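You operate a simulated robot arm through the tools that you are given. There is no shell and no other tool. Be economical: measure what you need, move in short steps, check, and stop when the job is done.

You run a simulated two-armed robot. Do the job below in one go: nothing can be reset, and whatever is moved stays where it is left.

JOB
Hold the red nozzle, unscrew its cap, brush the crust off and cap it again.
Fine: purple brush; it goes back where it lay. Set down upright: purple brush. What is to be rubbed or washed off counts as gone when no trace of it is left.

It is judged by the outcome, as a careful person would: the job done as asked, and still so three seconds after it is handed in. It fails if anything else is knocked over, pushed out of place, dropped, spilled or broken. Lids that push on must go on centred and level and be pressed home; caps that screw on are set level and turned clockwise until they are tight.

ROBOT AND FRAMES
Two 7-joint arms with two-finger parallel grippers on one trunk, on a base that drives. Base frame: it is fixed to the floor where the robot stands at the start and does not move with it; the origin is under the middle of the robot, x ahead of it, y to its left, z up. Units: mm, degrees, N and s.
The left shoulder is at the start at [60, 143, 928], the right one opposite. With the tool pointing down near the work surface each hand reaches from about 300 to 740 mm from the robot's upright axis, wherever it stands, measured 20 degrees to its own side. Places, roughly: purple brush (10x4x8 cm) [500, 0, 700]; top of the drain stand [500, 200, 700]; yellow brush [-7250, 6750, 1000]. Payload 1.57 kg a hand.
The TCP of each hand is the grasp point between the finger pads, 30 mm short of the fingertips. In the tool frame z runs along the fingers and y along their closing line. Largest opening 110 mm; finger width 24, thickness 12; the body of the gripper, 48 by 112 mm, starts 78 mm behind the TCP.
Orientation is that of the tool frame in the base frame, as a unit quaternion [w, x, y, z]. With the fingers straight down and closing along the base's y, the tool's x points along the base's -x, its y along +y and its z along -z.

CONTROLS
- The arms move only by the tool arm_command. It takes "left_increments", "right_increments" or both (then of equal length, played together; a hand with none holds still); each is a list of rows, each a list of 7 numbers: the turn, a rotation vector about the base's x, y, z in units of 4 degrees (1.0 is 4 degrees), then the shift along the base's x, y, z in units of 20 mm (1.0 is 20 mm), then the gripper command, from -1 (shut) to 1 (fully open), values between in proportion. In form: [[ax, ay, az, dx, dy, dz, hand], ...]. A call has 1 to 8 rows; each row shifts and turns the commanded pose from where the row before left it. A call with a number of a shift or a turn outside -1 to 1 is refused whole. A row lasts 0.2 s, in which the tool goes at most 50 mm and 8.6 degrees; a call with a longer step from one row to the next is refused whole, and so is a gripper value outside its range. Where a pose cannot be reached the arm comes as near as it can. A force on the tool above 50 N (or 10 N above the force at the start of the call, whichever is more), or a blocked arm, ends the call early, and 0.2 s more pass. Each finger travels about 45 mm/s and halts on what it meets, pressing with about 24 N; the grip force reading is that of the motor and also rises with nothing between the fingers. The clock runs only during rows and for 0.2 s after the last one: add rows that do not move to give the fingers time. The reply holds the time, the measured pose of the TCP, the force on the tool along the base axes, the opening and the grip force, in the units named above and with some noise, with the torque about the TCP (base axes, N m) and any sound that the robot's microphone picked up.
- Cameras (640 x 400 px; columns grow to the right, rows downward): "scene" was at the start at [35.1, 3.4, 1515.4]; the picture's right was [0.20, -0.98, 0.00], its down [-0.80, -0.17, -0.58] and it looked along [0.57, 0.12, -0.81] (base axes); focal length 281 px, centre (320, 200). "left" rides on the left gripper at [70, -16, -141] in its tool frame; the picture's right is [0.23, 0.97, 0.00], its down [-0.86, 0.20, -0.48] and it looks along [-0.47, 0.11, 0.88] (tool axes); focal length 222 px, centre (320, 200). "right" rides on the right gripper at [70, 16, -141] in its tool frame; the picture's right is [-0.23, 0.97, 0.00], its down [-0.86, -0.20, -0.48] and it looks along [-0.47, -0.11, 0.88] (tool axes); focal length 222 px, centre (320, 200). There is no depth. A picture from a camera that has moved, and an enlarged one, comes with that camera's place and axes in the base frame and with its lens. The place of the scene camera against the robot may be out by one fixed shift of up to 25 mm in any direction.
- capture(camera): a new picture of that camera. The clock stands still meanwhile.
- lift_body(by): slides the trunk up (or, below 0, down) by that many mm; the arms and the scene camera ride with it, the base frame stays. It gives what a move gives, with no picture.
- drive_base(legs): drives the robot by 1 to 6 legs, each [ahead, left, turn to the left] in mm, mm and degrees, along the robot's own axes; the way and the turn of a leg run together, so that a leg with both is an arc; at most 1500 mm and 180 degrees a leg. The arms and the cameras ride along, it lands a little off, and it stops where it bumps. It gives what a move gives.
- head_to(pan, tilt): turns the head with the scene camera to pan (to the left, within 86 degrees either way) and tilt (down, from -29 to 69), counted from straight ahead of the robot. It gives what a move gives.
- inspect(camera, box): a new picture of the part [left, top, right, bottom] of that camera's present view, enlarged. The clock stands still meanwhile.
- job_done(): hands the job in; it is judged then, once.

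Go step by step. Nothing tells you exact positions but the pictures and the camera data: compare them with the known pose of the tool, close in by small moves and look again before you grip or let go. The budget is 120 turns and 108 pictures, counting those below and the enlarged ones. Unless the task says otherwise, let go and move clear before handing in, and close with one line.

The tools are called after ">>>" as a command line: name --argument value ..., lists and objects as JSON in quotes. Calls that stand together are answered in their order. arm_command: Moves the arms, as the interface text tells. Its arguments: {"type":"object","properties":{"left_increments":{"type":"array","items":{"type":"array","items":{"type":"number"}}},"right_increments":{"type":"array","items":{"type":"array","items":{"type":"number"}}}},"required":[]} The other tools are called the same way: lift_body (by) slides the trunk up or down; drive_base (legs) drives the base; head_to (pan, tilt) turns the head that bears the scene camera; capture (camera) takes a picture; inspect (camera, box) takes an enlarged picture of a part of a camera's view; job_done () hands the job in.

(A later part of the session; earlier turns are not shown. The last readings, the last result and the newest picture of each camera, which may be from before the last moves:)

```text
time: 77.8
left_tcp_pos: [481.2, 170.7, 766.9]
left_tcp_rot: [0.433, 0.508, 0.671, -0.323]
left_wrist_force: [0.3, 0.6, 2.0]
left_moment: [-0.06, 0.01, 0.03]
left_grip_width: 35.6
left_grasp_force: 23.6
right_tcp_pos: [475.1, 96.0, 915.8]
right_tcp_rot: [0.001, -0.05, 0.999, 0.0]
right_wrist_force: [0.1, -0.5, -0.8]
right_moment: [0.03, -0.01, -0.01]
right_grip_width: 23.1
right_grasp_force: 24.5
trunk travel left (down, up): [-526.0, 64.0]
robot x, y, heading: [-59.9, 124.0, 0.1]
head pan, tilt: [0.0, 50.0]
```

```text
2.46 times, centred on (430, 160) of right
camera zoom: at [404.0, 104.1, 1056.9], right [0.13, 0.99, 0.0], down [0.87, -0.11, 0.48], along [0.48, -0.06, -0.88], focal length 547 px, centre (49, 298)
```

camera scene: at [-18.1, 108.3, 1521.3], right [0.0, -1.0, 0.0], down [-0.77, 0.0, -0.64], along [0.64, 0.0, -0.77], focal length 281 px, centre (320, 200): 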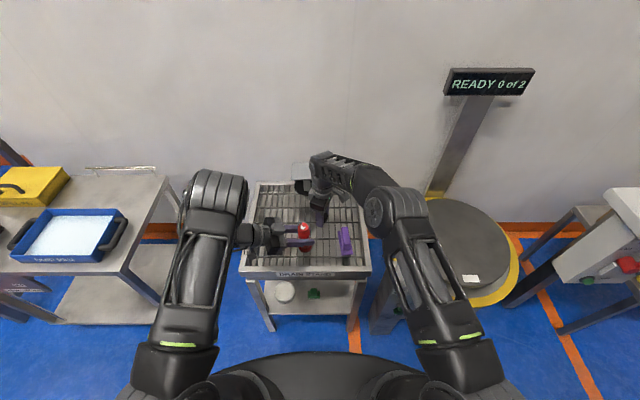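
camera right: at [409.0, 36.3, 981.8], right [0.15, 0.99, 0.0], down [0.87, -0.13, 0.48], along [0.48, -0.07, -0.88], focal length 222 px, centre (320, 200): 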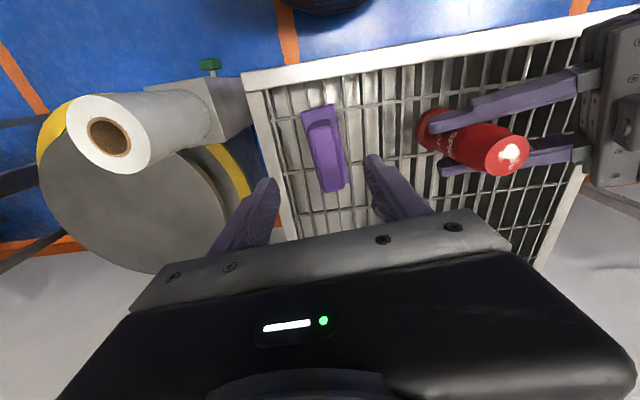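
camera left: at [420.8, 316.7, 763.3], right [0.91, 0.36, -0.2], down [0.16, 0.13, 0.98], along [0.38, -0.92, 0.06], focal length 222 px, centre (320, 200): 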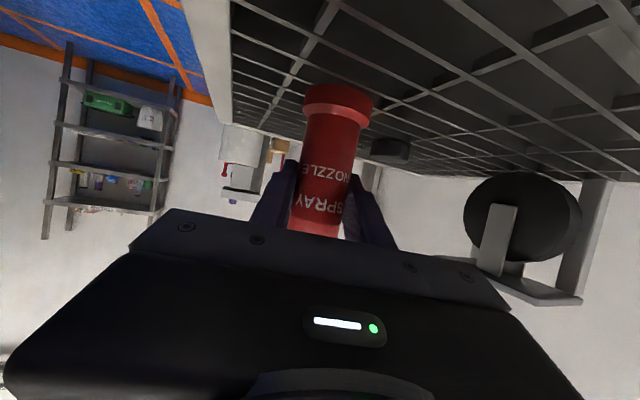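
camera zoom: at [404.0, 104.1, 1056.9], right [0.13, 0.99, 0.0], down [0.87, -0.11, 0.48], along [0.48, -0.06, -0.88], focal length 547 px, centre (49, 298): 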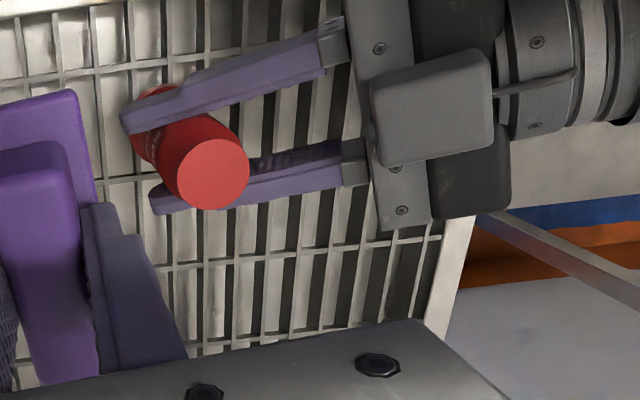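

The top is clean. Put the brush back at its original spot (TCP 479.5, 32.8, 772).

>>> arm_command --right_increments '[[0, 0, 0, 0.1, -0.8, 0, -1], [0, 0, 0, 0.1, -0.8, 0, -1], [0, 0, 0, 0.02, -0.8, 0, -1], [0, 0, 0, 0, -0.76, -0.5, -1], [0, 0, 0, 0, 0, -1, -1], [0, 0, 0, 0, 0, -1, -1], [0, 0, 0, 0, 0, -1, -1], [0, 0, 0, 0, 0, -1, -1]]'

>>> arm_command --right_increments '[[0, 0, 0, 0, 0, -1, -1], [0, 0, 0, 0, 0, -0.9, -1], [0, 0, 0, 0, 0, -0.3, -1], [0, 0, 0, 0, 0, 0, -1]]'

>>> inspect --camera "scene" --box '[300, 190, 400, 260]'

```text
time: 79.6
left_tcp_pos: [481.4, 171.4, 767.6]
left_tcp_rot: [0.434, 0.508, 0.671, -0.322]
left_wrist_force: [1.8, 0.4, 5.9]
left_moment: [-0.08, 0.01, 0.01]
left_grip_width: 35.9
left_grasp_force: 24.0
right_tcp_pos: [478.7, 35.3, 822.5]
right_tcp_rot: [0.001, -0.049, 0.999, 0.0]
right_wrist_force: [0.2, 0.3, -0.7]
right_moment: [-0.04, 0.01, 0.01]
right_grip_width: 23.1
right_grasp_force: 24.0
trunk travel left (down, up): [-526.0, 64.0]
robot x, y, heading: [-58.8, 121.2, -0.2]
head pan, tilt: [0.0, 50.0]
```

```text
time: 80.6
left_tcp_pos: [480.1, 171.4, 767.8]
left_tcp_rot: [0.434, 0.508, 0.671, -0.322]
left_wrist_force: [-0.6, -0.3, 7.9]
left_moment: [-0.11, 0.17, -0.01]
left_grip_width: 35.8
left_grasp_force: 23.8
right_tcp_pos: [478.8, 36.1, 779.4]
right_tcp_rot: [0.001, -0.048, 0.999, 0.0]
right_wrist_force: [-0.1, 0.3, -0.1]
right_moment: [0.05, 0.0, 0.0]
right_grip_width: 23.5
right_grasp_force: 24.2
trunk travel left (down, up): [-526.0, 64.0]
robot x, y, heading: [-59.0, 121.0, -0.3]
head pan, tilt: [0.0, 50.0]
```

```text
5.71 times, centred on (350, 225) of scene
camera zoom: at [-18.9, 108.2, 1521.3], right [0.0, -1.0, 0.0], down [-0.77, 0.0, -0.64], along [0.64, 0.0, -0.77], focal length 1606 px, centre (149, 57)
```

zoom: 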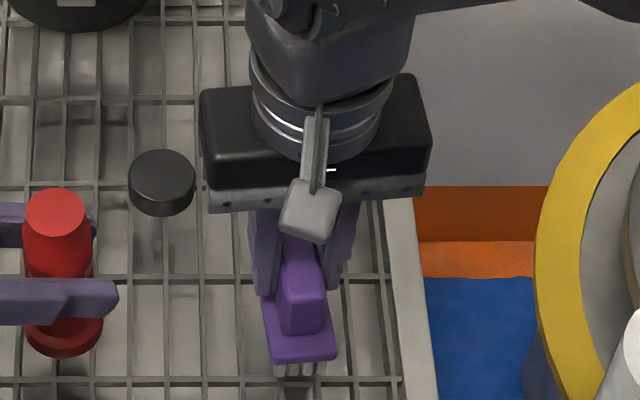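

>>> arm_command --right_increments '[[0, 0, 0, 0.03, -0.165, 0, -1], [0, 0, 0, 0, 0, -0.15, -1], [0, 0, 0, 0, 0, -0.1, -1], [0, 0, 0, 0, 0, -0.07, -1], [0, 0, 0, 0, 0, -0.05, -1], [0, 0, 0, 0, 0, 0, -1]]'

```text
time: 82.0
left_tcp_pos: [479.9, 169.8, 767.3]
left_tcp_rot: [0.433, 0.509, 0.67, -0.323]
left_wrist_force: [1.1, -0.4, 7.0]
left_moment: [-0.15, 0.14, -0.01]
left_grip_width: 35.7
left_grasp_force: 24.0
right_tcp_pos: [480.2, 32.7, 774.0]
right_tcp_rot: [0.001, -0.049, 0.999, 0.0]
right_wrist_force: [-0.1, 0.9, -0.6]
right_moment: [-0.01, -0.02, -0.01]
right_grip_width: 23.0
right_grasp_force: 23.8
trunk travel left (down, up): [-526.0, 64.0]
robot x, y, heading: [-59.8, 113.8, -0.3]
head pan, tilt: [0.0, 50.0]
```

>>> arm_command --right_increments '[[0, 0, 0, 0, 0, -0.07, -1], [0, 0, 0, 0, 0, -0.07, -1], [0, 0, 0, 0, 0, 0, -1]]'

```text
time: 82.8
left_tcp_pos: [480.4, 170.6, 767.4]
left_tcp_rot: [0.433, 0.509, 0.671, -0.322]
left_wrist_force: [0.0, -0.5, 5.7]
left_moment: [-0.13, 0.15, 0.03]
left_grip_width: 35.4
left_grasp_force: 24.3
right_tcp_pos: [479.7, 33.3, 770.6]
right_tcp_rot: [0.001, -0.049, 0.999, 0.0]
right_wrist_force: [-0.4, 0.4, -1.3]
right_moment: [-0.01, 0.0, 0.0]
right_grip_width: 23.1
right_grasp_force: 23.9
trunk travel left (down, up): [-526.0, 64.0]
robot x, y, heading: [-57.5, 120.1, -0.1]
head pan, tilt: [0.0, 50.0]
```

>>> arm_command --right_increments '[[0, 0, 0, 0, 0, -0.05, -1], [0, 0, 0, 0, 0, -0.05, -1], [0, 0, 0, 0, 0, -0.05, -1], [0, 0, 0, 0, 0, 0, -1]]'

>>> inspect --camera "scene" --box '[300, 190, 400, 260]'

```text
time: 83.8
left_tcp_pos: [480.7, 169.1, 768.3]
left_tcp_rot: [0.434, 0.508, 0.671, -0.323]
left_wrist_force: [0.9, 1.0, 5.9]
left_moment: [-0.13, 0.14, 0.01]
left_grip_width: 35.6
left_grasp_force: 23.4
right_tcp_pos: [479.4, 32.4, 767.9]
right_tcp_rot: [0.0, -0.048, 0.999, 0.0]
right_wrist_force: [-0.6, -0.5, -1.1]
right_moment: [0.01, -0.04, 0.01]
right_grip_width: 23.1
right_grasp_force: 24.3
trunk travel left (down, up): [-526.0, 64.0]
robot x, y, heading: [-58.2, 118.9, -0.2]
head pan, tilt: [0.0, 50.0]
```

```text
5.71 times, centred on (350, 225) of scene
camera zoom: at [-18.9, 108.2, 1521.3], right [0.0, -1.0, 0.0], down [-0.77, 0.0, -0.64], along [0.64, 0.0, -0.77], focal length 1606 px, centre (149, 57)
```

zoom: 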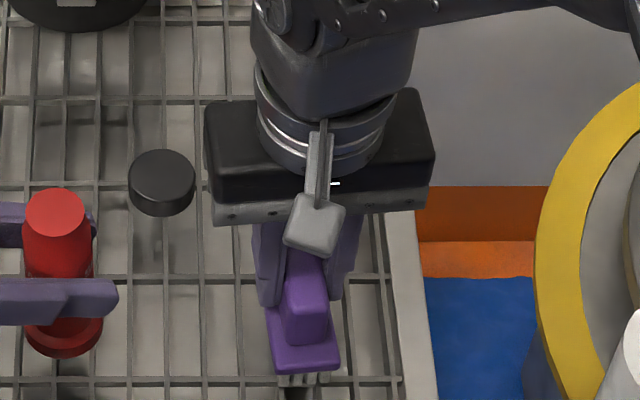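

>>> arm_command --right_increments '[[0, 0, 0, 0, 0, -0.05, -1], [0, 0, 0, 0, 0, -0.05, -1], [0, 0, 0, 0, 0, 0, -1]]'

```text
time: 84.6
left_tcp_pos: [478.9, 170.4, 766.5]
left_tcp_rot: [0.433, 0.509, 0.671, -0.321]
left_wrist_force: [-1.1, 0.5, -1.1]
left_moment: [-0.01, 0.0, 0.05]
left_grip_width: 35.9
left_grasp_force: 23.5
right_tcp_pos: [480.8, 33.4, 767.9]
right_tcp_rot: [0.002, -0.049, 0.999, 0.0]
right_wrist_force: [-4.5, -3.1, 21.9]
right_moment: [-0.13, 0.72, -0.01]
right_grip_width: 22.9
right_grasp_force: 23.7
trunk travel left (down, up): [-526.0, 64.0]
robot x, y, heading: [-58.3, 120.6, -0.2]
head pan, tilt: [0.0, 50.0]
```

Contact. Ease off and open.

>>> arm_command --right_increments '[[0, 0, 0, 0, 0, 0.08, -1], [0, 0, 0, 0, 0, 0, -0.3], [0, 0, 0, 0, 0, 0, 0.1], [0, 0, 0, 0, 0, 0, 0.3], [0, 0, 0, 0, 0, 0, 0.3], [0, 0, 0, 0, 0, 0.5, 0.3], [0, 0, 0, 0, 0, 1, 0.3], [0, 0, 0, 0, 0, 1, 0.3]]'

>>> inspect --camera "scene" --box '[300, 190, 400, 260]'

>>> inspect --camera "right" --box '[220, 80, 440, 230]'

```text
time: 86.4
left_tcp_pos: [480.3, 171.0, 766.9]
left_tcp_rot: [0.433, 0.508, 0.671, -0.323]
left_wrist_force: [-1.3, -0.2, 4.3]
left_moment: [-0.09, 0.13, 0.0]
left_grip_width: 35.5
left_grasp_force: 23.7
right_tcp_pos: [477.7, 31.4, 817.0]
right_tcp_rot: [0.001, -0.049, 0.999, -0.001]
right_wrist_force: [-0.2, 0.7, 0.1]
right_moment: [-0.02, 0.03, -0.01]
right_grip_width: 71.6
right_grasp_force: 0.0
trunk travel left (down, up): [-526.0, 64.0]
robot x, y, heading: [-61.1, 121.7, -0.2]
head pan, tilt: [0.0, 50.0]
```

```text
5.71 times, centred on (350, 225) of scene
camera zoom: at [-18.8, 108.1, 1521.3], right [0.0, -1.0, 0.0], down [-0.77, 0.0, -0.64], along [0.64, 0.0, -0.77], focal length 1606 px, centre (149, 57)
```

zoom: 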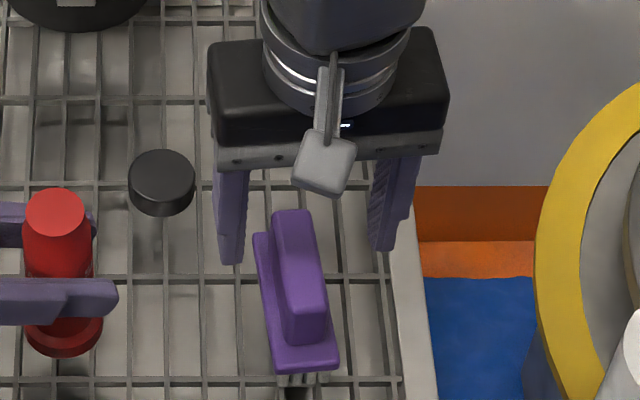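

```text
2.67 times, centred on (330, 155) of right
camera zoom: at [407.6, 39.9, 958.7], right [0.13, 0.99, 0.0], down [0.87, -0.11, 0.48], along [0.48, -0.06, -0.88], focal length 592 px, centre (293, 320)
```

zoom: 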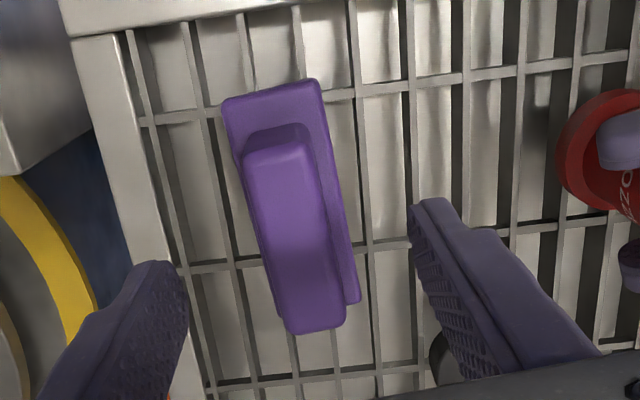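

The brush is upright and back in its place. Now to the cap, winding the wrist counter-clockwise to have room for screwing on.

>>> arm_command --right_increments '[[0, 0, 1, 0.2, 0, 0.3, 0.2], [0, 0, 1, 0.2, 0.1, 0.2, 0.2], [0, 0, 1, 0.2, 0.16, 0.1, 0.2], [0, 0, 1, 0.2, 0.16, 0, 0.2], [0, 0, 1, 0.2, 0.16, 0, 0.2], [0, 0, 1, 0.2, 0.16, 0, 0.2], [0, 0, 1, 0.2, 0.16, 0, 0.2], [0, 0, 1, 0.2, 0.16, 0, 0.2]]'

>>> arm_command --right_increments '[[0, 0, 1, 0.2, 0.16, 0, 0.2], [0, 0, 1, 0.2, 0.16, 0, 0.2], [0, 0, 1, 0.2, 0.16, 0, 0.2], [0, 0, 1, 0.2, 0.16, 0, 0.2], [0, 0, 1, 0.2, 0.16, 0, 0.2], [0, 0, 1, 0.2, 0.16, 0, 0.2], [0, 0, 1, 0.2, 0.16, 0, 0.2], [0, 0, 1, 0.2, 0.16, 0, 0.2]]'

>>> arm_command --right_increments '[[0, 0, 1, 0.2, 0.18, 0, 0.2], [0, 0, 1, 0.2, 0.18, 0, 0.2], [0, 0, 1, 0.2, 0.18, 0, 0.2], [0, 0, 1, 0.2, 0.18, 0, 0.2], [0, 0, 1, 0.2, 0.18, 0, 0.2], [0, 0, 1, 0.2, 0.18, 0, 0.2], [0, 0, 1, 0.2, 0.18, 0, 0.2], [0, 0, 1, 0.2, 0.18, 0, 0.2]]'

>>> inspect --camera "right" --box '[200, 70, 480, 245]'

```text
time: 88.2
left_tcp_pos: [480.6, 169.9, 767.5]
left_tcp_rot: [0.433, 0.508, 0.672, -0.322]
left_wrist_force: [-0.2, 0.4, 5.1]
left_moment: [-0.1, 0.08, 0.0]
left_grip_width: 35.8
left_grasp_force: 23.5
right_tcp_pos: [512.2, 53.2, 829.6]
right_tcp_rot: [0.001, -0.324, 0.946, 0.0]
right_wrist_force: [-0.7, -0.1, 0.9]
right_moment: [0.03, 0.0, -0.02]
right_grip_width: 65.8
right_grasp_force: 0.1
trunk travel left (down, up): [-526.0, 64.0]
robot x, y, heading: [-59.2, 120.1, -0.3]
head pan, tilt: [0.0, 50.0]
```

```text
time: 90.0
left_tcp_pos: [481.6, 171.3, 767.0]
left_tcp_rot: [0.434, 0.508, 0.671, -0.322]
left_wrist_force: [-0.1, 0.6, 4.5]
left_moment: [-0.06, 0.1, 0.03]
left_grip_width: 35.9
left_grasp_force: 24.3
right_tcp_pos: [545.1, 79.4, 829.0]
right_tcp_rot: [0.001, -0.571, 0.821, 0.001]
right_wrist_force: [0.2, -1.1, -0.3]
right_moment: [-0.01, 0.0, 0.0]
right_grip_width: 65.8
right_grasp_force: 0.0
trunk travel left (down, up): [-526.0, 64.0]
robot x, y, heading: [-59.2, 116.7, -0.1]
head pan, tilt: [0.0, 50.0]
```

```text
time: 91.8
left_tcp_pos: [480.5, 170.3, 767.3]
left_tcp_rot: [0.434, 0.507, 0.671, -0.322]
left_wrist_force: [0.6, -0.1, 4.9]
left_moment: [-0.09, 0.1, 0.01]
left_grip_width: 35.8
left_grasp_force: 24.5
right_tcp_pos: [575.2, 107.4, 829.4]
right_tcp_rot: [-0.001, 0.775, -0.631, 0.0]
right_wrist_force: [-0.1, -0.3, -0.2]
right_moment: [0.02, -0.03, 0.0]
right_grip_width: 66.2
right_grasp_force: 0.1
trunk travel left (down, up): [-526.0, 64.0]
robot x, y, heading: [-57.2, 118.0, -0.1]
head pan, tilt: [0.0, 50.0]
```

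```text
2.29 times, centred on (340, 158) of right
camera zoom: at [574.5, 33.7, 971.2], right [-1.0, 0.03, 0.0], down [0.02, 0.88, 0.48], along [0.01, 0.48, -0.88], focal length 508 px, centre (274, 297)
```

zoom: 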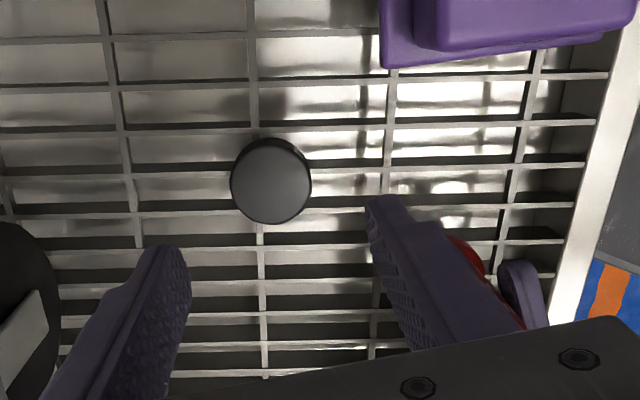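

The cap is at about (577.5, 106). Descend over it and close.

>>> arm_command --right_increments '[[0, 0, 0, 0.1, -0.05, -0.6, 0.2], [0, 0, 0, 0, 0, -0.6, 0.2], [0, 0, 0, 0, 0, -0.6, 0.2], [0, 0, 0, 0, 0, -0.6, 0.2], [0, 0, 0, 0, 0, -0.6, 0.2], [0, 0, 0, 0, 0, -0.6, 0.2], [0, 0, 0, 0, 0, -0.6, 0.2], [0, 0, 0, 0, 0, -0.5, 0.2]]'

>>> inspect --camera "right" --box '[220, 90, 440, 230]'

```text
time: 93.6
left_tcp_pos: [480.6, 170.7, 767.6]
left_tcp_rot: [0.434, 0.508, 0.671, -0.322]
left_wrist_force: [-0.4, 0.1, 4.9]
left_moment: [-0.07, 0.15, 0.02]
left_grip_width: 35.4
left_grasp_force: 24.3
right_tcp_pos: [578.7, 107.7, 736.3]
right_tcp_rot: [0.0, 0.775, -0.632, 0.0]
right_wrist_force: [0.0, -0.1, 2.0]
right_moment: [0.01, 0.0, 0.0]
right_grip_width: 65.9
right_grasp_force: 0.0
trunk travel left (down, up): [-526.0, 64.0]
robot x, y, heading: [-57.3, 117.4, -0.1]
head pan, tilt: [0.0, 50.0]
```

```text
2.86 times, centred on (330, 160) of right
camera zoom: at [577.3, 33.8, 877.0], right [-1.0, 0.03, 0.0], down [0.02, 0.88, 0.48], along [0.01, 0.48, -0.88], focal length 635 px, centre (291, 314)
```

zoom: 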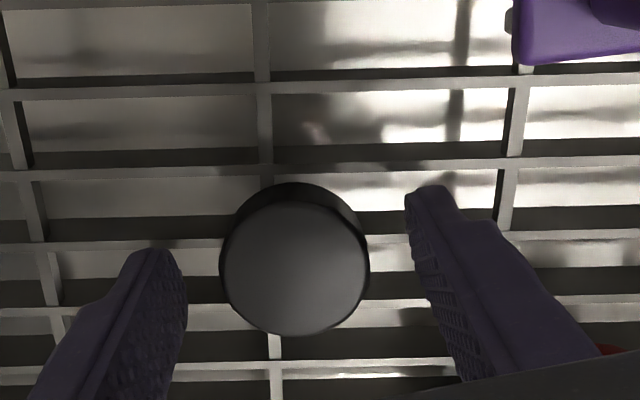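

>>> arm_command --right_increments '[[0, 0, 0, 0, -0.1, -0.1, 0.2], [0, 0, 0, 0, 0, 0, -0.1], [0, 0, 0, 0, 0, 0, -0.4], [0, 0, 0, 0, 0, 0, -1], [0, 0, 0, 0, 0, 0, -1], [0, 0, 0, 0, 0, 0, -1]]'

>>> arm_command --right_increments '[[0, 0, 0, 0, 0, 0.3, -1], [0, 0, 0, 0, 0, 0.8, -1], [0, 0, 0, 0, 0, 1, -1], [0, 0, 0, 0, 0, 1, -1], [0, 0, 0, 0, 0, 1, -1], [0, 0, 0, 0, 0, 1, -1], [0, 0, 0, 0, 0, 1, -1], [0, 0, 0, 0, 0, 1, -1]]'

>>> inspect --camera "scene" --box '[250, 160, 390, 260]'

>>> inspect --camera "right" --box '[220, 90, 440, 230]'

```text
time: 95.0
left_tcp_pos: [480.4, 170.9, 767.1]
left_tcp_rot: [0.435, 0.507, 0.672, -0.321]
left_wrist_force: [0.4, 0.7, 5.1]
left_moment: [-0.07, 0.1, -0.03]
left_grip_width: 35.6
left_grasp_force: 23.2
right_tcp_pos: [577.5, 105.4, 733.8]
right_tcp_rot: [-0.001, 0.775, -0.632, 0.0]
right_wrist_force: [0.7, 0.0, 0.2]
right_moment: [0.0, -0.02, -0.03]
right_grip_width: 38.5
right_grasp_force: 24.2
trunk travel left (down, up): [-526.0, 64.0]
robot x, y, heading: [-59.1, 122.9, -0.0]
head pan, tilt: [0.0, 50.0]
```

```text
time: 96.8
left_tcp_pos: [481.3, 169.6, 765.7]
left_tcp_rot: [0.434, 0.507, 0.672, -0.321]
left_wrist_force: [-0.9, -0.1, 5.3]
left_moment: [-0.1, 0.21, -0.02]
left_grip_width: 35.6
left_grasp_force: 23.8
right_tcp_pos: [577.9, 104.7, 875.1]
right_tcp_rot: [-0.001, 0.775, -0.632, 0.0]
right_wrist_force: [-0.2, -0.5, 0.3]
right_moment: [-0.02, 0.01, 0.0]
right_grip_width: 38.4
right_grasp_force: 23.8
trunk travel left (down, up): [-526.0, 64.0]
robot x, y, heading: [-59.4, 119.0, -0.2]
head pan, tilt: [0.0, 50.0]
```

```text
4.00 times, centred on (320, 210) of scene
camera zoom: at [-18.8, 108.2, 1521.3], right [0.0, -1.0, 0.0], down [-0.77, 0.0, -0.64], along [0.64, 0.0, -0.77], focal length 1124 px, centre (320, 160)
```

zoom: 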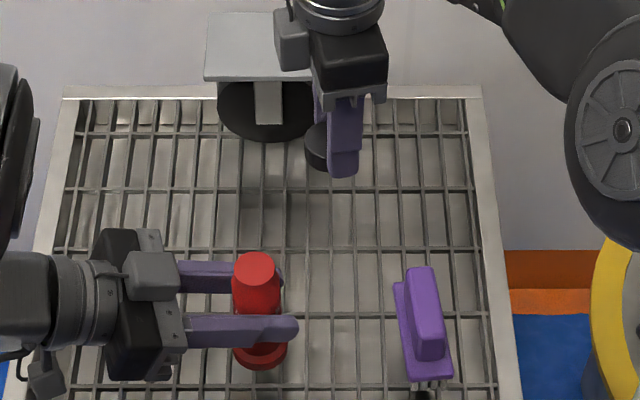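

```text
2.86 times, centred on (330, 160) of right
camera zoom: at [575.7, 31.8, 1017.3], right [-1.0, 0.03, 0.0], down [0.02, 0.88, 0.48], along [0.01, 0.48, -0.88], focal length 635 px, centre (291, 314)
```

zoom: 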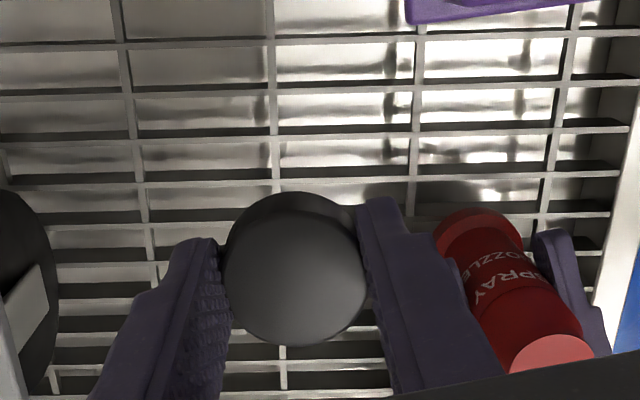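

Cap is level in the hand. Move it over the nozzle top, whose centre I take at about (480, 168.5).

>>> arm_command --right_increments '[[0, 0, 0, -0.6, 0.4, 0, -1], [0, 0, 0, -0.6, 0.4, 0, -1], [0, 0, 0, -0.6, 0.4, 0, -1], [0, 0, 0, -0.6, 0.4, 0, -1], [0, 0, 0, -0.6, 0.4, 0, -1], [0, 0, 0, -0.6, 0.4, 0, -1], [0, 0, 0, -0.6, 0.4, 0, -1], [0, 0, 0, -0.69, 0.39, 0, -1]]'

>>> inspect --camera "scene" --box '[260, 190, 340, 250]'

>>> inspect --camera "right" --box '[240, 90, 420, 220]'

```text
time: 98.6
left_tcp_pos: [480.1, 170.8, 767.5]
left_tcp_rot: [0.434, 0.508, 0.671, -0.323]
left_wrist_force: [-0.5, -0.3, 4.2]
left_moment: [-0.03, 0.15, 0.02]
left_grip_width: 35.4
left_grasp_force: 23.5
right_tcp_pos: [480.4, 168.3, 873.4]
right_tcp_rot: [-0.001, 0.775, -0.631, -0.001]
right_wrist_force: [0.5, -0.1, -0.2]
right_moment: [0.02, 0.01, 0.03]
right_grip_width: 38.5
right_grasp_force: 23.5
trunk travel left (down, up): [-526.0, 64.0]
robot x, y, heading: [-58.1, 119.2, 0.0]
head pan, tilt: [0.0, 50.0]
```

```text
6.67 times, centred on (300, 220) of scene
camera zoom: at [-18.8, 108.3, 1521.3], right [0.0, -1.0, 0.0], down [-0.77, 0.0, -0.64], along [0.64, 0.0, -0.77], focal length 1874 px, centre (453, 67)
```

zoom: 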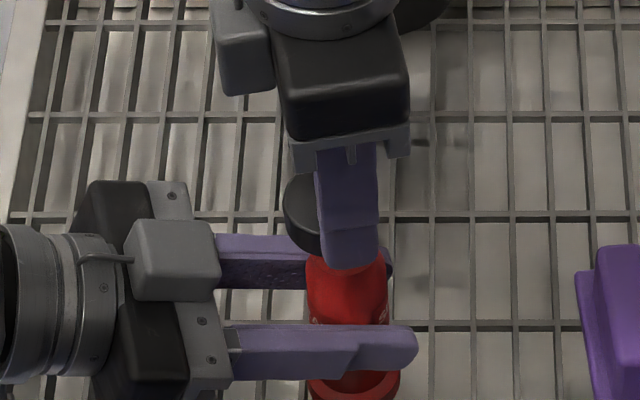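

```text
3.08 times, centred on (330, 155) of right
camera zoom: at [479.3, 95.6, 1015.7], right [-1.0, 0.03, 0.0], down [0.02, 0.88, 0.48], along [0.01, 0.48, -0.88], focal length 684 px, centre (289, 338)
```

zoom: 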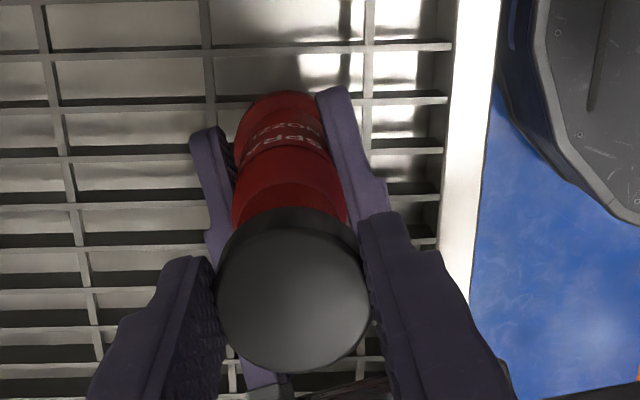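

>>> arm_command --right_increments '[[0, 0, 0, 0, 0, -0.5, -1], [0, 0, 0, 0, 0, -0.4, -1], [0, 0, 0, 0, 0, -0.1, -1], [0, 0, 0, 0, 0, -0.1, -1], [0, 0, 0, 0, 0, -0.1, -1], [0, 0, 0, 0, 0, 0, -1]]'

```text
time: 100.0
left_tcp_pos: [480.1, 169.5, 768.3]
left_tcp_rot: [0.433, 0.508, 0.671, -0.322]
left_wrist_force: [2.0, 0.0, -0.1]
left_moment: [-0.22, 0.1, 0.06]
left_grip_width: 35.8
left_grasp_force: 23.7
right_tcp_pos: [481.0, 168.6, 851.3]
right_tcp_rot: [-0.002, 0.775, -0.632, 0.0]
right_wrist_force: [0.3, -1.5, 7.7]
right_moment: [0.0, -0.01, -0.04]
right_grip_width: 38.3
right_grasp_force: 23.9
trunk travel left (down, up): [-526.0, 64.0]
robot x, y, heading: [-59.1, 117.4, -0.3]
head pan, tilt: [0.0, 50.0]
```

>>> inspect --camera "right" --box '[260, 130, 380, 220]'

>>> inspect --camera "scene" --box '[280, 205, 330, 240]'

```text
4.44 times, centred on (320, 175) of right
camera zoom: at [479.5, 94.9, 992.7], right [-1.0, 0.03, 0.0], down [0.02, 0.88, 0.48], along [0.01, 0.48, -0.88], focal length 987 px, centre (320, 311)
```

zoom: 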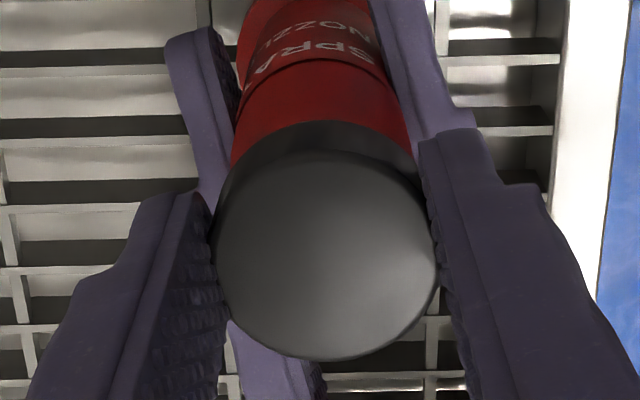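

```text
11.43 times, centred on (305, 222) of scene
camera zoom: at [-18.9, 108.1, 1521.4], right [0.0, -1.0, 0.0], down [-0.77, 0.0, -0.64], along [0.64, 0.0, -0.77], focal length 3213 px, centre (491, -57)
```

zoom: 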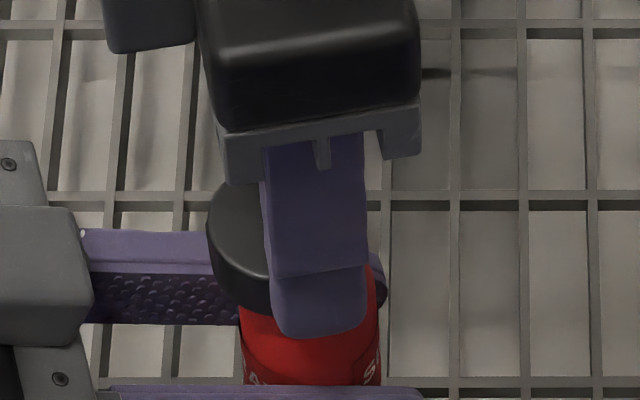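

Contact came too early (about 6 mm high). From the scene view the cap sits about 5 mm too far to +y. I'll raise a bit, shift toward -y and try again.

>>> arm_command --right_increments '[[0, 0, 0, 0, 0, 0.25, -1], [0, 0, 0, 0, -0.2, 0, -1], [0, 0, 0, 0, 0, -0.15, -1], [0, 0, 0, 0, 0, -0.1, -1], [0, 0, 0, 0, 0, -0.1, -1], [0, 0, 0, 0, 0, 0, -1]]'

>>> inspect --camera "scene" --box '[280, 205, 330, 240]'

```text
time: 101.4
left_tcp_pos: [481.2, 171.3, 767.2]
left_tcp_rot: [0.433, 0.508, 0.671, -0.321]
left_wrist_force: [4.2, 2.9, -7.7]
left_moment: [-0.34, -0.07, 0.04]
left_grip_width: 35.8
left_grasp_force: 23.8
right_tcp_pos: [481.2, 165.7, 850.5]
right_tcp_rot: [-0.001, 0.775, -0.632, 0.001]
right_wrist_force: [1.2, -5.2, 27.3]
right_moment: [0.01, -0.05, -0.03]
right_grip_width: 38.4
right_grasp_force: 23.8
trunk travel left (down, up): [-526.0, 64.0]
robot x, y, heading: [-57.3, 121.8, -0.2]
head pan, tilt: [0.0, 50.0]
```

```text
11.43 times, centred on (305, 222) of scene
camera zoom: at [-19.5, 107.8, 1521.4], right [0.0, -1.0, 0.0], down [-0.77, 0.0, -0.64], along [0.64, 0.0, -0.77], focal length 3213 px, centre (491, -57)
```

zoom: 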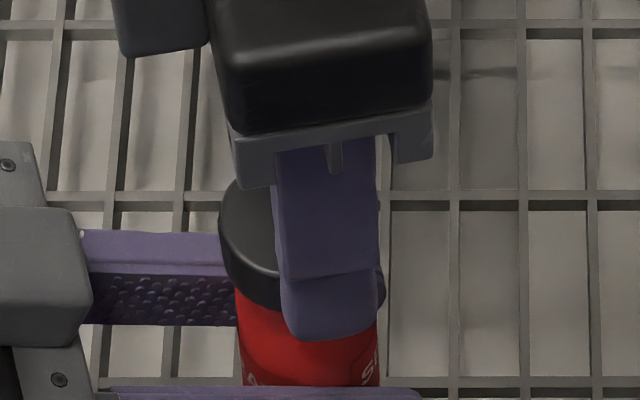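

Still on top of the rim. Ease the load and search further in -y at light contact.

>>> arm_command --right_increments '[[0, 0, 0, 0, 0, 0.06, -1], [0, 0, 0, 0, -0.1, 0, -1], [0, 0, 0, 0, -0.1, 0, -1], [0, 0, 0, 0, 0, -0.06, -1], [0, 0, 0, 0, 0, -0.05, -1], [0, 0, 0, 0, 0, 0, -1]]'

>>> inspect --camera "scene" --box '[280, 205, 330, 240]'

```text
time: 102.8
left_tcp_pos: [478.0, 168.4, 767.4]
left_tcp_rot: [0.433, 0.509, 0.67, -0.323]
left_wrist_force: [-8.9, -20.4, -8.4]
left_moment: [0.41, 0.0, -0.04]
left_grip_width: 35.8
left_grasp_force: 24.1
right_tcp_pos: [481.5, 162.7, 848.8]
right_tcp_rot: [-0.004, 0.776, -0.631, -0.001]
right_wrist_force: [7.5, 18.3, 21.0]
right_moment: [0.79, -0.19, -0.05]
right_grip_width: 38.0
right_grasp_force: 24.0
trunk travel left (down, up): [-526.0, 64.0]
robot x, y, heading: [-59.1, 119.7, -0.3]
head pan, tilt: [0.0, 50.0]
```

```text
11.43 times, centred on (305, 222) of scene
camera zoom: at [-19.8, 108.0, 1521.4], right [0.0, -1.0, 0.0], down [-0.77, 0.0, -0.64], along [0.64, 0.0, -0.77], focal length 3213 px, centre (491, -57)
```

zoom: 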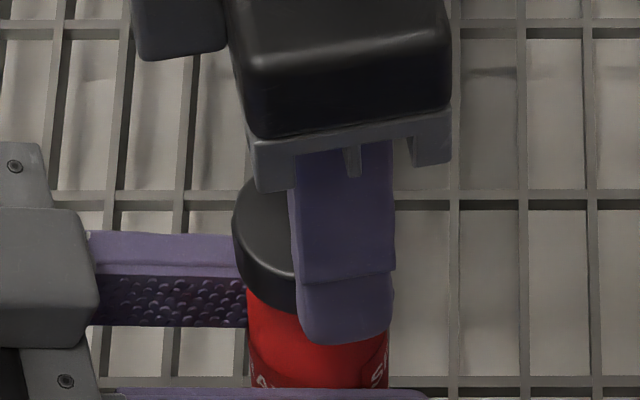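

The rim has caught; lateral force says move back +y and slightly +x.

>>> arm_command --right_increments '[[0, 0, 0, 0.03, 0.06, 0.02, -1], [0, 0, 0, 0.03, 0.06, 0, -1], [0, 0, 0, 0, 0, 0, -1]]'

```text
time: 103.6
left_tcp_pos: [481.8, 170.3, 766.6]
left_tcp_rot: [0.435, 0.508, 0.671, -0.322]
left_wrist_force: [-8.4, -19.4, -4.8]
left_moment: [0.23, 0.05, -0.06]
left_grip_width: 35.9
left_grasp_force: 23.6
right_tcp_pos: [481.9, 162.8, 848.7]
right_tcp_rot: [-0.001, 0.776, -0.631, 0.0]
right_wrist_force: [5.0, 15.7, 16.0]
right_moment: [0.61, -0.22, -0.04]
right_grip_width: 38.3
right_grasp_force: 24.3
trunk travel left (down, up): [-526.0, 64.0]
robot x, y, heading: [-59.1, 120.7, -0.2]
head pan, tilt: [0.0, 50.0]
```

>>> arm_command --right_increments '[[0, 0, 0, 0.03, 0.06, 0, -1], [0, 0, 0, 0.02, 0.06, 0, -1], [0, 0, 0, 0, 0, 0, -1]]'

```text
time: 104.4
left_tcp_pos: [481.3, 171.0, 767.8]
left_tcp_rot: [0.434, 0.507, 0.672, -0.321]
left_wrist_force: [3.1, -7.9, -9.0]
left_moment: [-0.71, 0.37, -0.01]
left_grip_width: 35.6
left_grasp_force: 24.2
right_tcp_pos: [482.7, 163.6, 848.6]
right_tcp_rot: [-0.001, 0.775, -0.632, 0.001]
right_wrist_force: [-3.8, 1.6, 27.6]
right_moment: [0.13, 0.16, 0.03]
right_grip_width: 38.5
right_grasp_force: 24.1
trunk travel left (down, up): [-526.0, 64.0]
robot x, y, heading: [-60.6, 117.9, -0.5]
head pan, tilt: [0.0, 50.0]
```

Lateral forces are small now. Try turning clockwise under light downward load and see whether it draws down.

>>> arm_command --right_increments '[[0, 0, -1, 0, 0, 0.02, -1], [0, 0, -1, 0, 0, 0, -1], [0, 0, -1, 0, 0, 0, -1], [0, 0, -1, 0, 0, 0, -1], [0, 0, -1, 0, 0, 0, -1], [0, 0, -1, 0, 0, 0, -1]]'

>>> inspect --camera "scene" --box '[280, 205, 330, 240]'

>>> inspect --camera "right" --box '[260, 130, 380, 220]'

```text
time: 105.8
left_tcp_pos: [480.3, 170.9, 767.7]
left_tcp_rot: [0.434, 0.507, 0.672, -0.32]
left_wrist_force: [10.4, 8.3, 1.7]
left_moment: [-0.39, 0.78, -0.02]
left_grip_width: 36.1
left_grasp_force: 23.9
right_tcp_pos: [480.8, 164.0, 848.8]
right_tcp_rot: [-0.001, -0.626, 0.779, 0.0]
right_wrist_force: [-15.1, -7.0, 8.4]
right_moment: [-0.23, 0.52, 0.06]
right_grip_width: 38.2
right_grasp_force: 24.5
trunk travel left (down, up): [-526.0, 64.0]
robot x, y, heading: [-59.8, 117.3, -0.2]
head pan, tilt: [0.0, 50.0]
```

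```text
11.43 times, centred on (305, 222) of scene
camera zoom: at [-19.6, 108.5, 1521.3], right [0.0, -1.0, 0.0], down [-0.77, 0.0, -0.64], along [0.64, 0.0, -0.77], focal length 3213 px, centre (491, -57)
```

zoom: 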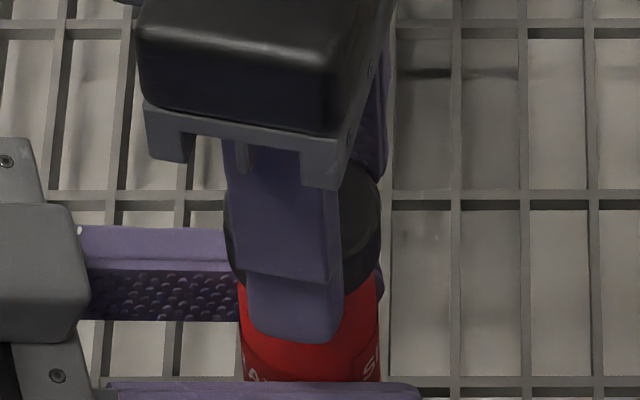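

```text
4.44 times, centred on (320, 175) of right
camera zoom: at [451.0, 98.6, 990.2], right [-0.9, 0.43, 0.0], down [0.38, 0.79, 0.48], along [0.2, 0.43, -0.88], focal length 987 px, centre (320, 311)
```

zoom: 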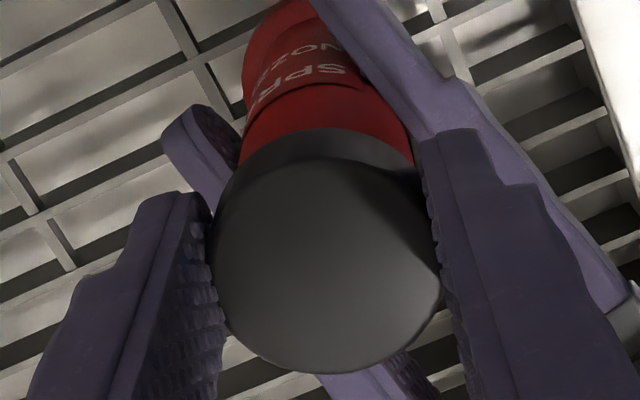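

>>> arm_command --right_increments '[[0, 0, -1, -0.05, -0.03, -0.003, -1], [0, 0, -1, -0.04, -0.02, -0.003, -1], [0, 0, -1, 0, 0, -0.003, -1], [0, 0, -1, 0, 0, -0.003, -1], [0, 0, -1, 0, 0, -0.003, -1], [0, 0, -1, 0, 0, -0.003, -1], [0, 0, -1, 0, 0, -0.003, -1], [0, 0, -1, 0, 0, -0.003, -1]]'

```text
time: 107.6
left_tcp_pos: [481.7, 170.3, 768.3]
left_tcp_rot: [0.435, 0.507, 0.67, -0.323]
left_wrist_force: [22.7, 0.5, 2.2]
left_moment: [0.06, 0.82, 0.04]
left_grip_width: 36.0
left_grasp_force: 23.8
right_tcp_pos: [479.7, 163.6, 848.0]
right_tcp_rot: [-0.001, -0.387, 0.922, 0.001]
right_wrist_force: [-22.8, -1.3, 5.6]
right_moment: [-0.06, 0.75, 0.1]
right_grip_width: 38.4
right_grasp_force: 23.9
trunk travel left (down, up): [-526.0, 64.0]
robot x, y, heading: [-61.6, 121.6, -0.2]
head pan, tilt: [0.0, 50.0]
```

>>> arm_command --right_increments '[[0, 0, 0, -0.06, 0, 0, -1], [0, 0, 0, -0.06, 0, 0, -1], [0, 0, 0, 0, 0, 0, -1]]'

>>> inspect --camera "scene" --box '[280, 205, 330, 240]'

```text
time: 108.4
left_tcp_pos: [481.6, 169.6, 767.6]
left_tcp_rot: [0.434, 0.507, 0.671, -0.322]
left_wrist_force: [18.5, -1.0, 5.2]
left_moment: [-0.12, 0.45, 0.07]
left_grip_width: 35.7
left_grasp_force: 24.4
right_tcp_pos: [479.3, 163.4, 850.1]
right_tcp_rot: [0.001, -0.388, 0.922, 0.0]
right_wrist_force: [-15.4, 1.2, 1.4]
right_moment: [0.01, 0.44, 0.03]
right_grip_width: 38.6
right_grasp_force: 24.0
trunk travel left (down, up): [-526.0, 64.0]
robot x, y, heading: [-59.1, 119.0, 0.0]
head pan, tilt: [0.0, 50.0]
```

```text
11.43 times, centred on (305, 222) of scene
camera zoom: at [-18.7, 108.1, 1521.3], right [0.0, -1.0, 0.0], down [-0.77, 0.0, -0.64], along [0.64, 0.0, -0.77], focal length 3213 px, centre (491, -57)
```

zoom: 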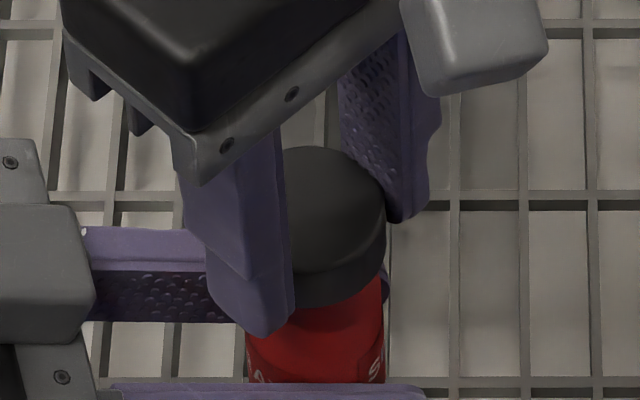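

>>> capture --camera "right"

>>> inspect --camera "right" --box '[260, 130, 380, 220]'

```text
35 pictures are left
camera right: at [418.9, 124.1, 989.8], right [-0.54, 0.84, 0.0], down [0.74, 0.47, 0.48], along [0.41, 0.26, -0.88], focal length 222 px, centre (320, 200)
```

right: 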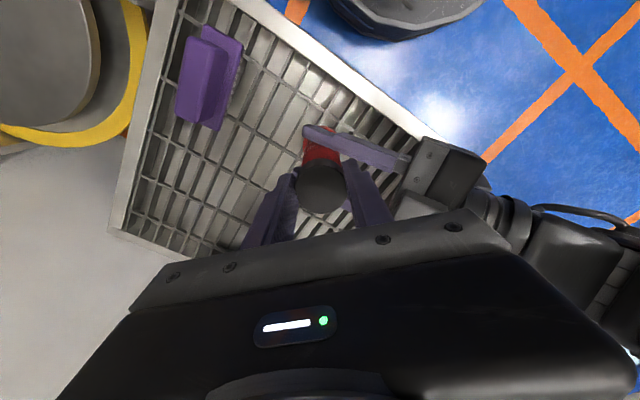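

```text
4.44 times, centred on (320, 175) of right
camera zoom: at [418.9, 124.1, 989.8], right [-0.54, 0.84, 0.0], down [0.74, 0.47, 0.48], along [0.41, 0.26, -0.88], focal length 987 px, centre (320, 311)
```

zoom: 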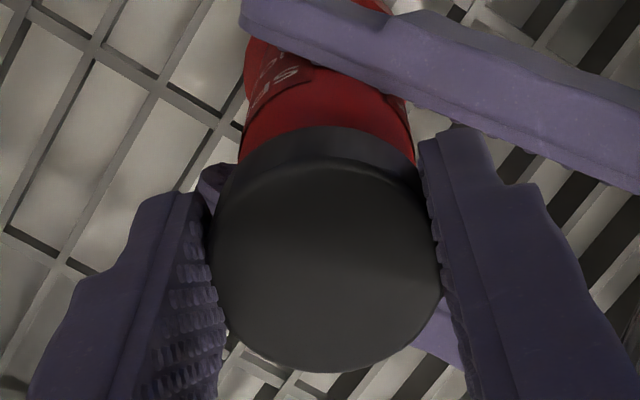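

Comparing cap sizes in the pictures, the cap now sits about 10 mm lower in the hand than at removal. That makes this height exactly the thread start, and it is captured. Continue turning clockwise, relieving the side load.

>>> arm_command --right_increments '[[0, 0, -1, -0.04, 0, -0.003, -1], [0, 0, -1, -0.04, 0, -0.003, -1], [0, 0, -1, -0.03, 0, -0.003, -1], [0, 0, -1, 0, 0, -0.003, -1], [0, 0, -1, 0, 0, -0.003, -1], [0, 0, -1, 0, 0, -0.003, -1], [0, 0, -1, 0, 0, -0.003, -1], [0, 0, -1, 0, 0, -0.003, -1]]'

```text
time: 110.2
left_tcp_pos: [478.5, 168.7, 767.9]
left_tcp_rot: [0.433, 0.508, 0.67, -0.324]
left_wrist_force: [-3.3, -10.1, 15.3]
left_moment: [0.42, 0.01, 0.02]
left_grip_width: 35.6
left_grasp_force: 24.1
right_tcp_pos: [475.3, 165.9, 850.5]
right_tcp_rot: [0.003, -0.118, 0.993, 0.001]
right_wrist_force: [3.6, 12.1, -6.2]
right_moment: [0.47, -0.32, 0.05]
right_grip_width: 38.2
right_grasp_force: 24.1
trunk travel left (down, up): [-526.0, 64.0]
robot x, y, heading: [-62.8, 122.9, -0.1]
head pan, tilt: [0.0, 50.0]
```

It is drawing down (vertical force reversed), so the thread has caught. The cap sits about 5 mm off the TCP along the finger width, so I'll turn about the cap's centre from here on.

>>> arm_command --right_increments '[[0, 0, -1, 0.01, 0.04, -0.02, -1], [0, 0, -1, 0.01, 0.04, -0.02, -1], [0, 0, -1, 0, 0.03, -0.01, -1], [0, 0, -1, 0, 0.03, -0.005, -1], [0, 0, -1, 0, 0.03, -0.005, -1], [0, 0, -1, 0, 0.03, -0.005, -1], [0, 0, -1, 0, 0.03, -0.005, -1], [0, 0, -1, 0, 0.03, -0.005, -1]]'

>>> inspect --camera "scene" --box '[280, 205, 330, 240]'

```text
time: 112.0
left_tcp_pos: [481.1, 171.5, 767.1]
left_tcp_rot: [0.434, 0.507, 0.672, -0.32]
left_wrist_force: [4.8, -8.0, -1.7]
left_moment: [-0.66, 0.48, -0.04]
left_grip_width: 35.9
left_grasp_force: 24.2
right_tcp_pos: [476.7, 169.4, 846.8]
right_tcp_rot: [0.002, 0.16, 0.987, 0.0]
right_wrist_force: [-8.2, 2.9, 17.9]
right_moment: [0.07, 0.27, 0.01]
right_grip_width: 38.4
right_grasp_force: 24.1
trunk travel left (down, up): [-526.0, 64.0]
robot x, y, heading: [-60.6, 118.1, -0.3]
head pan, tilt: [0.0, 50.0]
```

```text
11.43 times, centred on (305, 222) of scene
camera zoom: at [-20.1, 107.7, 1521.4], right [0.0, -1.0, 0.0], down [-0.77, 0.0, -0.64], along [0.64, 0.0, -0.77], focal length 3213 px, centre (491, -57)
```

zoom: 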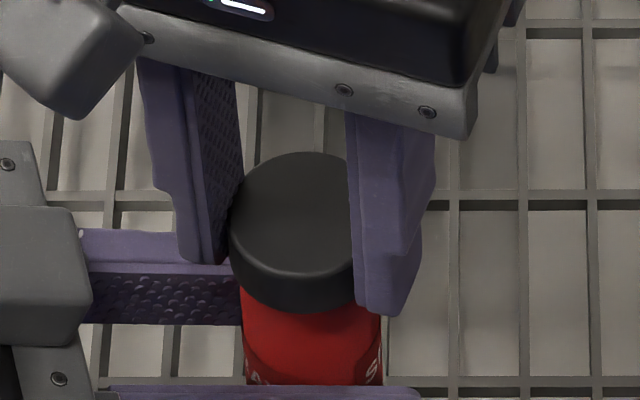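

>>> arm_command --right_increments '[[0, 0, -1, -0.02, 0.02, 0, -1], [0, 0, -1, 0.0, 0.02, 0, -1], [0, 0, -1, 0.01, 0.015, 0, -1], [0, 0, -1, 0.01, 0.015, 0, -1], [0, 0, -1, 0.01, 0.015, 0, -1], [0, 0, -1, 0.01, 0.015, 0, -1], [0, 0, -1, 0.01, 0.015, 0, -1], [0, 0, -1, 0.01, 0.015, 0, -1]]'

```text
time: 113.8
left_tcp_pos: [479.9, 170.4, 766.5]
left_tcp_rot: [0.433, 0.508, 0.672, -0.322]
left_wrist_force: [0.9, 5.3, 0.3]
left_moment: [-0.72, 0.23, 0.0]
left_grip_width: 35.8
left_grasp_force: 24.0
right_tcp_pos: [478.6, 171.5, 845.7]
right_tcp_rot: [0.002, 0.426, 0.905, -0.002]
right_wrist_force: [-1.7, -6.6, 15.0]
right_moment: [-0.07, 0.02, -0.02]
right_grip_width: 38.3
right_grasp_force: 23.6
trunk travel left (down, up): [-526.0, 64.0]
robot x, y, heading: [-59.8, 117.7, -0.3]
head pan, tilt: [0.0, 50.0]
```

It is drawing down steadily (z 846.8 → 845.7). Continue.

>>> arm_command --right_increments '[[0, 0, -1, 0.016, -0.02, -0.003, -1], [0, 0, -1, 0.016, 0.0, -0.003, -1], [0, 0, -1, 0.016, 0.005, -0.003, -1], [0, 0, -1, 0.016, 0.005, -0.003, -1], [0, 0, -1, 0.016, 0.005, -0.003, -1], [0, 0, -1, 0.016, 0.005, -0.003, -1], [0, 0, -1, 0.016, 0.005, -0.003, -1], [0, 0, -1, 0.016, 0.005, -0.003, -1]]'

```text
time: 115.6
left_tcp_pos: [481.2, 169.6, 766.1]
left_tcp_rot: [0.434, 0.508, 0.671, -0.322]
left_wrist_force: [-1.5, 7.4, 0.6]
left_moment: [-0.04, 0.16, -0.71]
left_grip_width: 36.0
left_grasp_force: 24.2
right_tcp_pos: [480.8, 172.8, 845.5]
right_tcp_rot: [0.001, 0.658, 0.753, 0.0]
right_wrist_force: [1.8, -2.7, 13.0]
right_moment: [-0.18, -0.18, 0.68]
right_grip_width: 38.5
right_grasp_force: 24.3
trunk travel left (down, up): [-526.0, 64.0]
robot x, y, heading: [-60.6, 118.1, -0.2]
head pan, tilt: [0.0, 50.0]
```

Torque of 0.7 N·m has appeared at the height I expected for seating: it is getting tight. A little more to be sure.

>>> arm_command --right_increments '[[0, 0, -1, 0.018, 0, -0.002, -1], [0, 0, -1, 0.018, 0, -0.002, -1], [0, 0, -1, 0.018, 0, -0.002, -1]]'

>>> inspect --camera "scene" --box '[280, 205, 330, 240]'

>>> inspect --camera "left" --box '[220, 60, 440, 260]'

```text
time: 116.4
left_tcp_pos: [479.8, 168.1, 767.8]
left_tcp_rot: [0.433, 0.508, 0.671, -0.323]
left_wrist_force: [-2.6, -1.9, 1.0]
left_moment: [-0.08, 0.19, -0.58]
left_grip_width: 35.7
left_grasp_force: 24.0
right_tcp_pos: [480.7, 172.1, 845.2]
right_tcp_rot: [0.0, 0.734, 0.679, -0.001]
right_wrist_force: [-0.1, 1.3, 3.3]
right_moment: [0.0, -0.01, 0.58]
right_grip_width: 39.7
right_grasp_force: 23.4
trunk travel left (down, up): [-526.0, 64.0]
robot x, y, heading: [-58.4, 118.7, -0.4]
head pan, tilt: [0.0, 50.0]
```

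```text
11.43 times, centred on (305, 222) of scene
camera zoom: at [-18.9, 108.2, 1521.2], right [0.0, -1.0, 0.0], down [-0.77, 0.0, -0.64], along [0.64, 0.0, -0.77], focal length 3213 px, centre (491, -57)
```

zoom: 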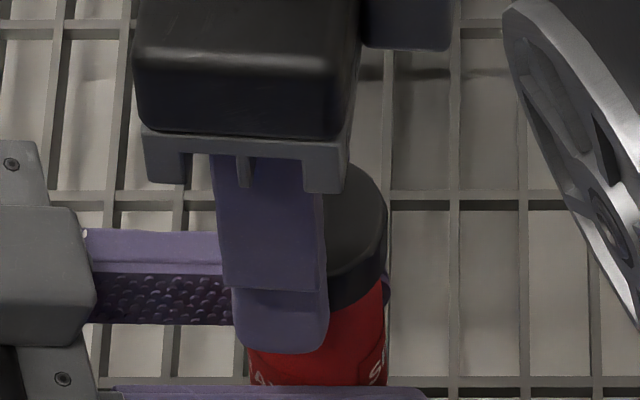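

```text
2.00 times, centred on (330, 160) of left
camera zoom: at [420.4, 315.7, 763.5], right [0.91, 0.36, -0.2], down [0.16, 0.13, 0.98], along [0.38, -0.92, 0.06], focal length 444 px, centre (300, 280)
```

zoom: 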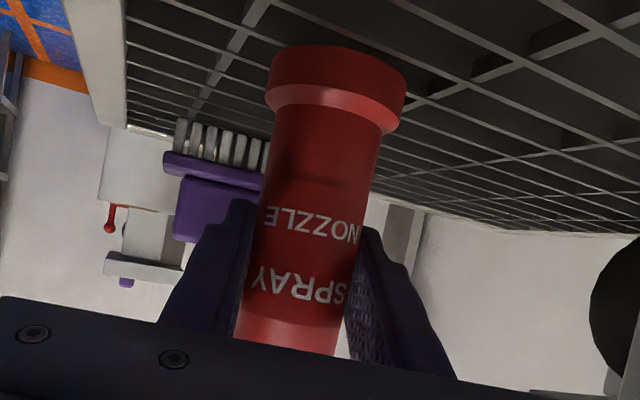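

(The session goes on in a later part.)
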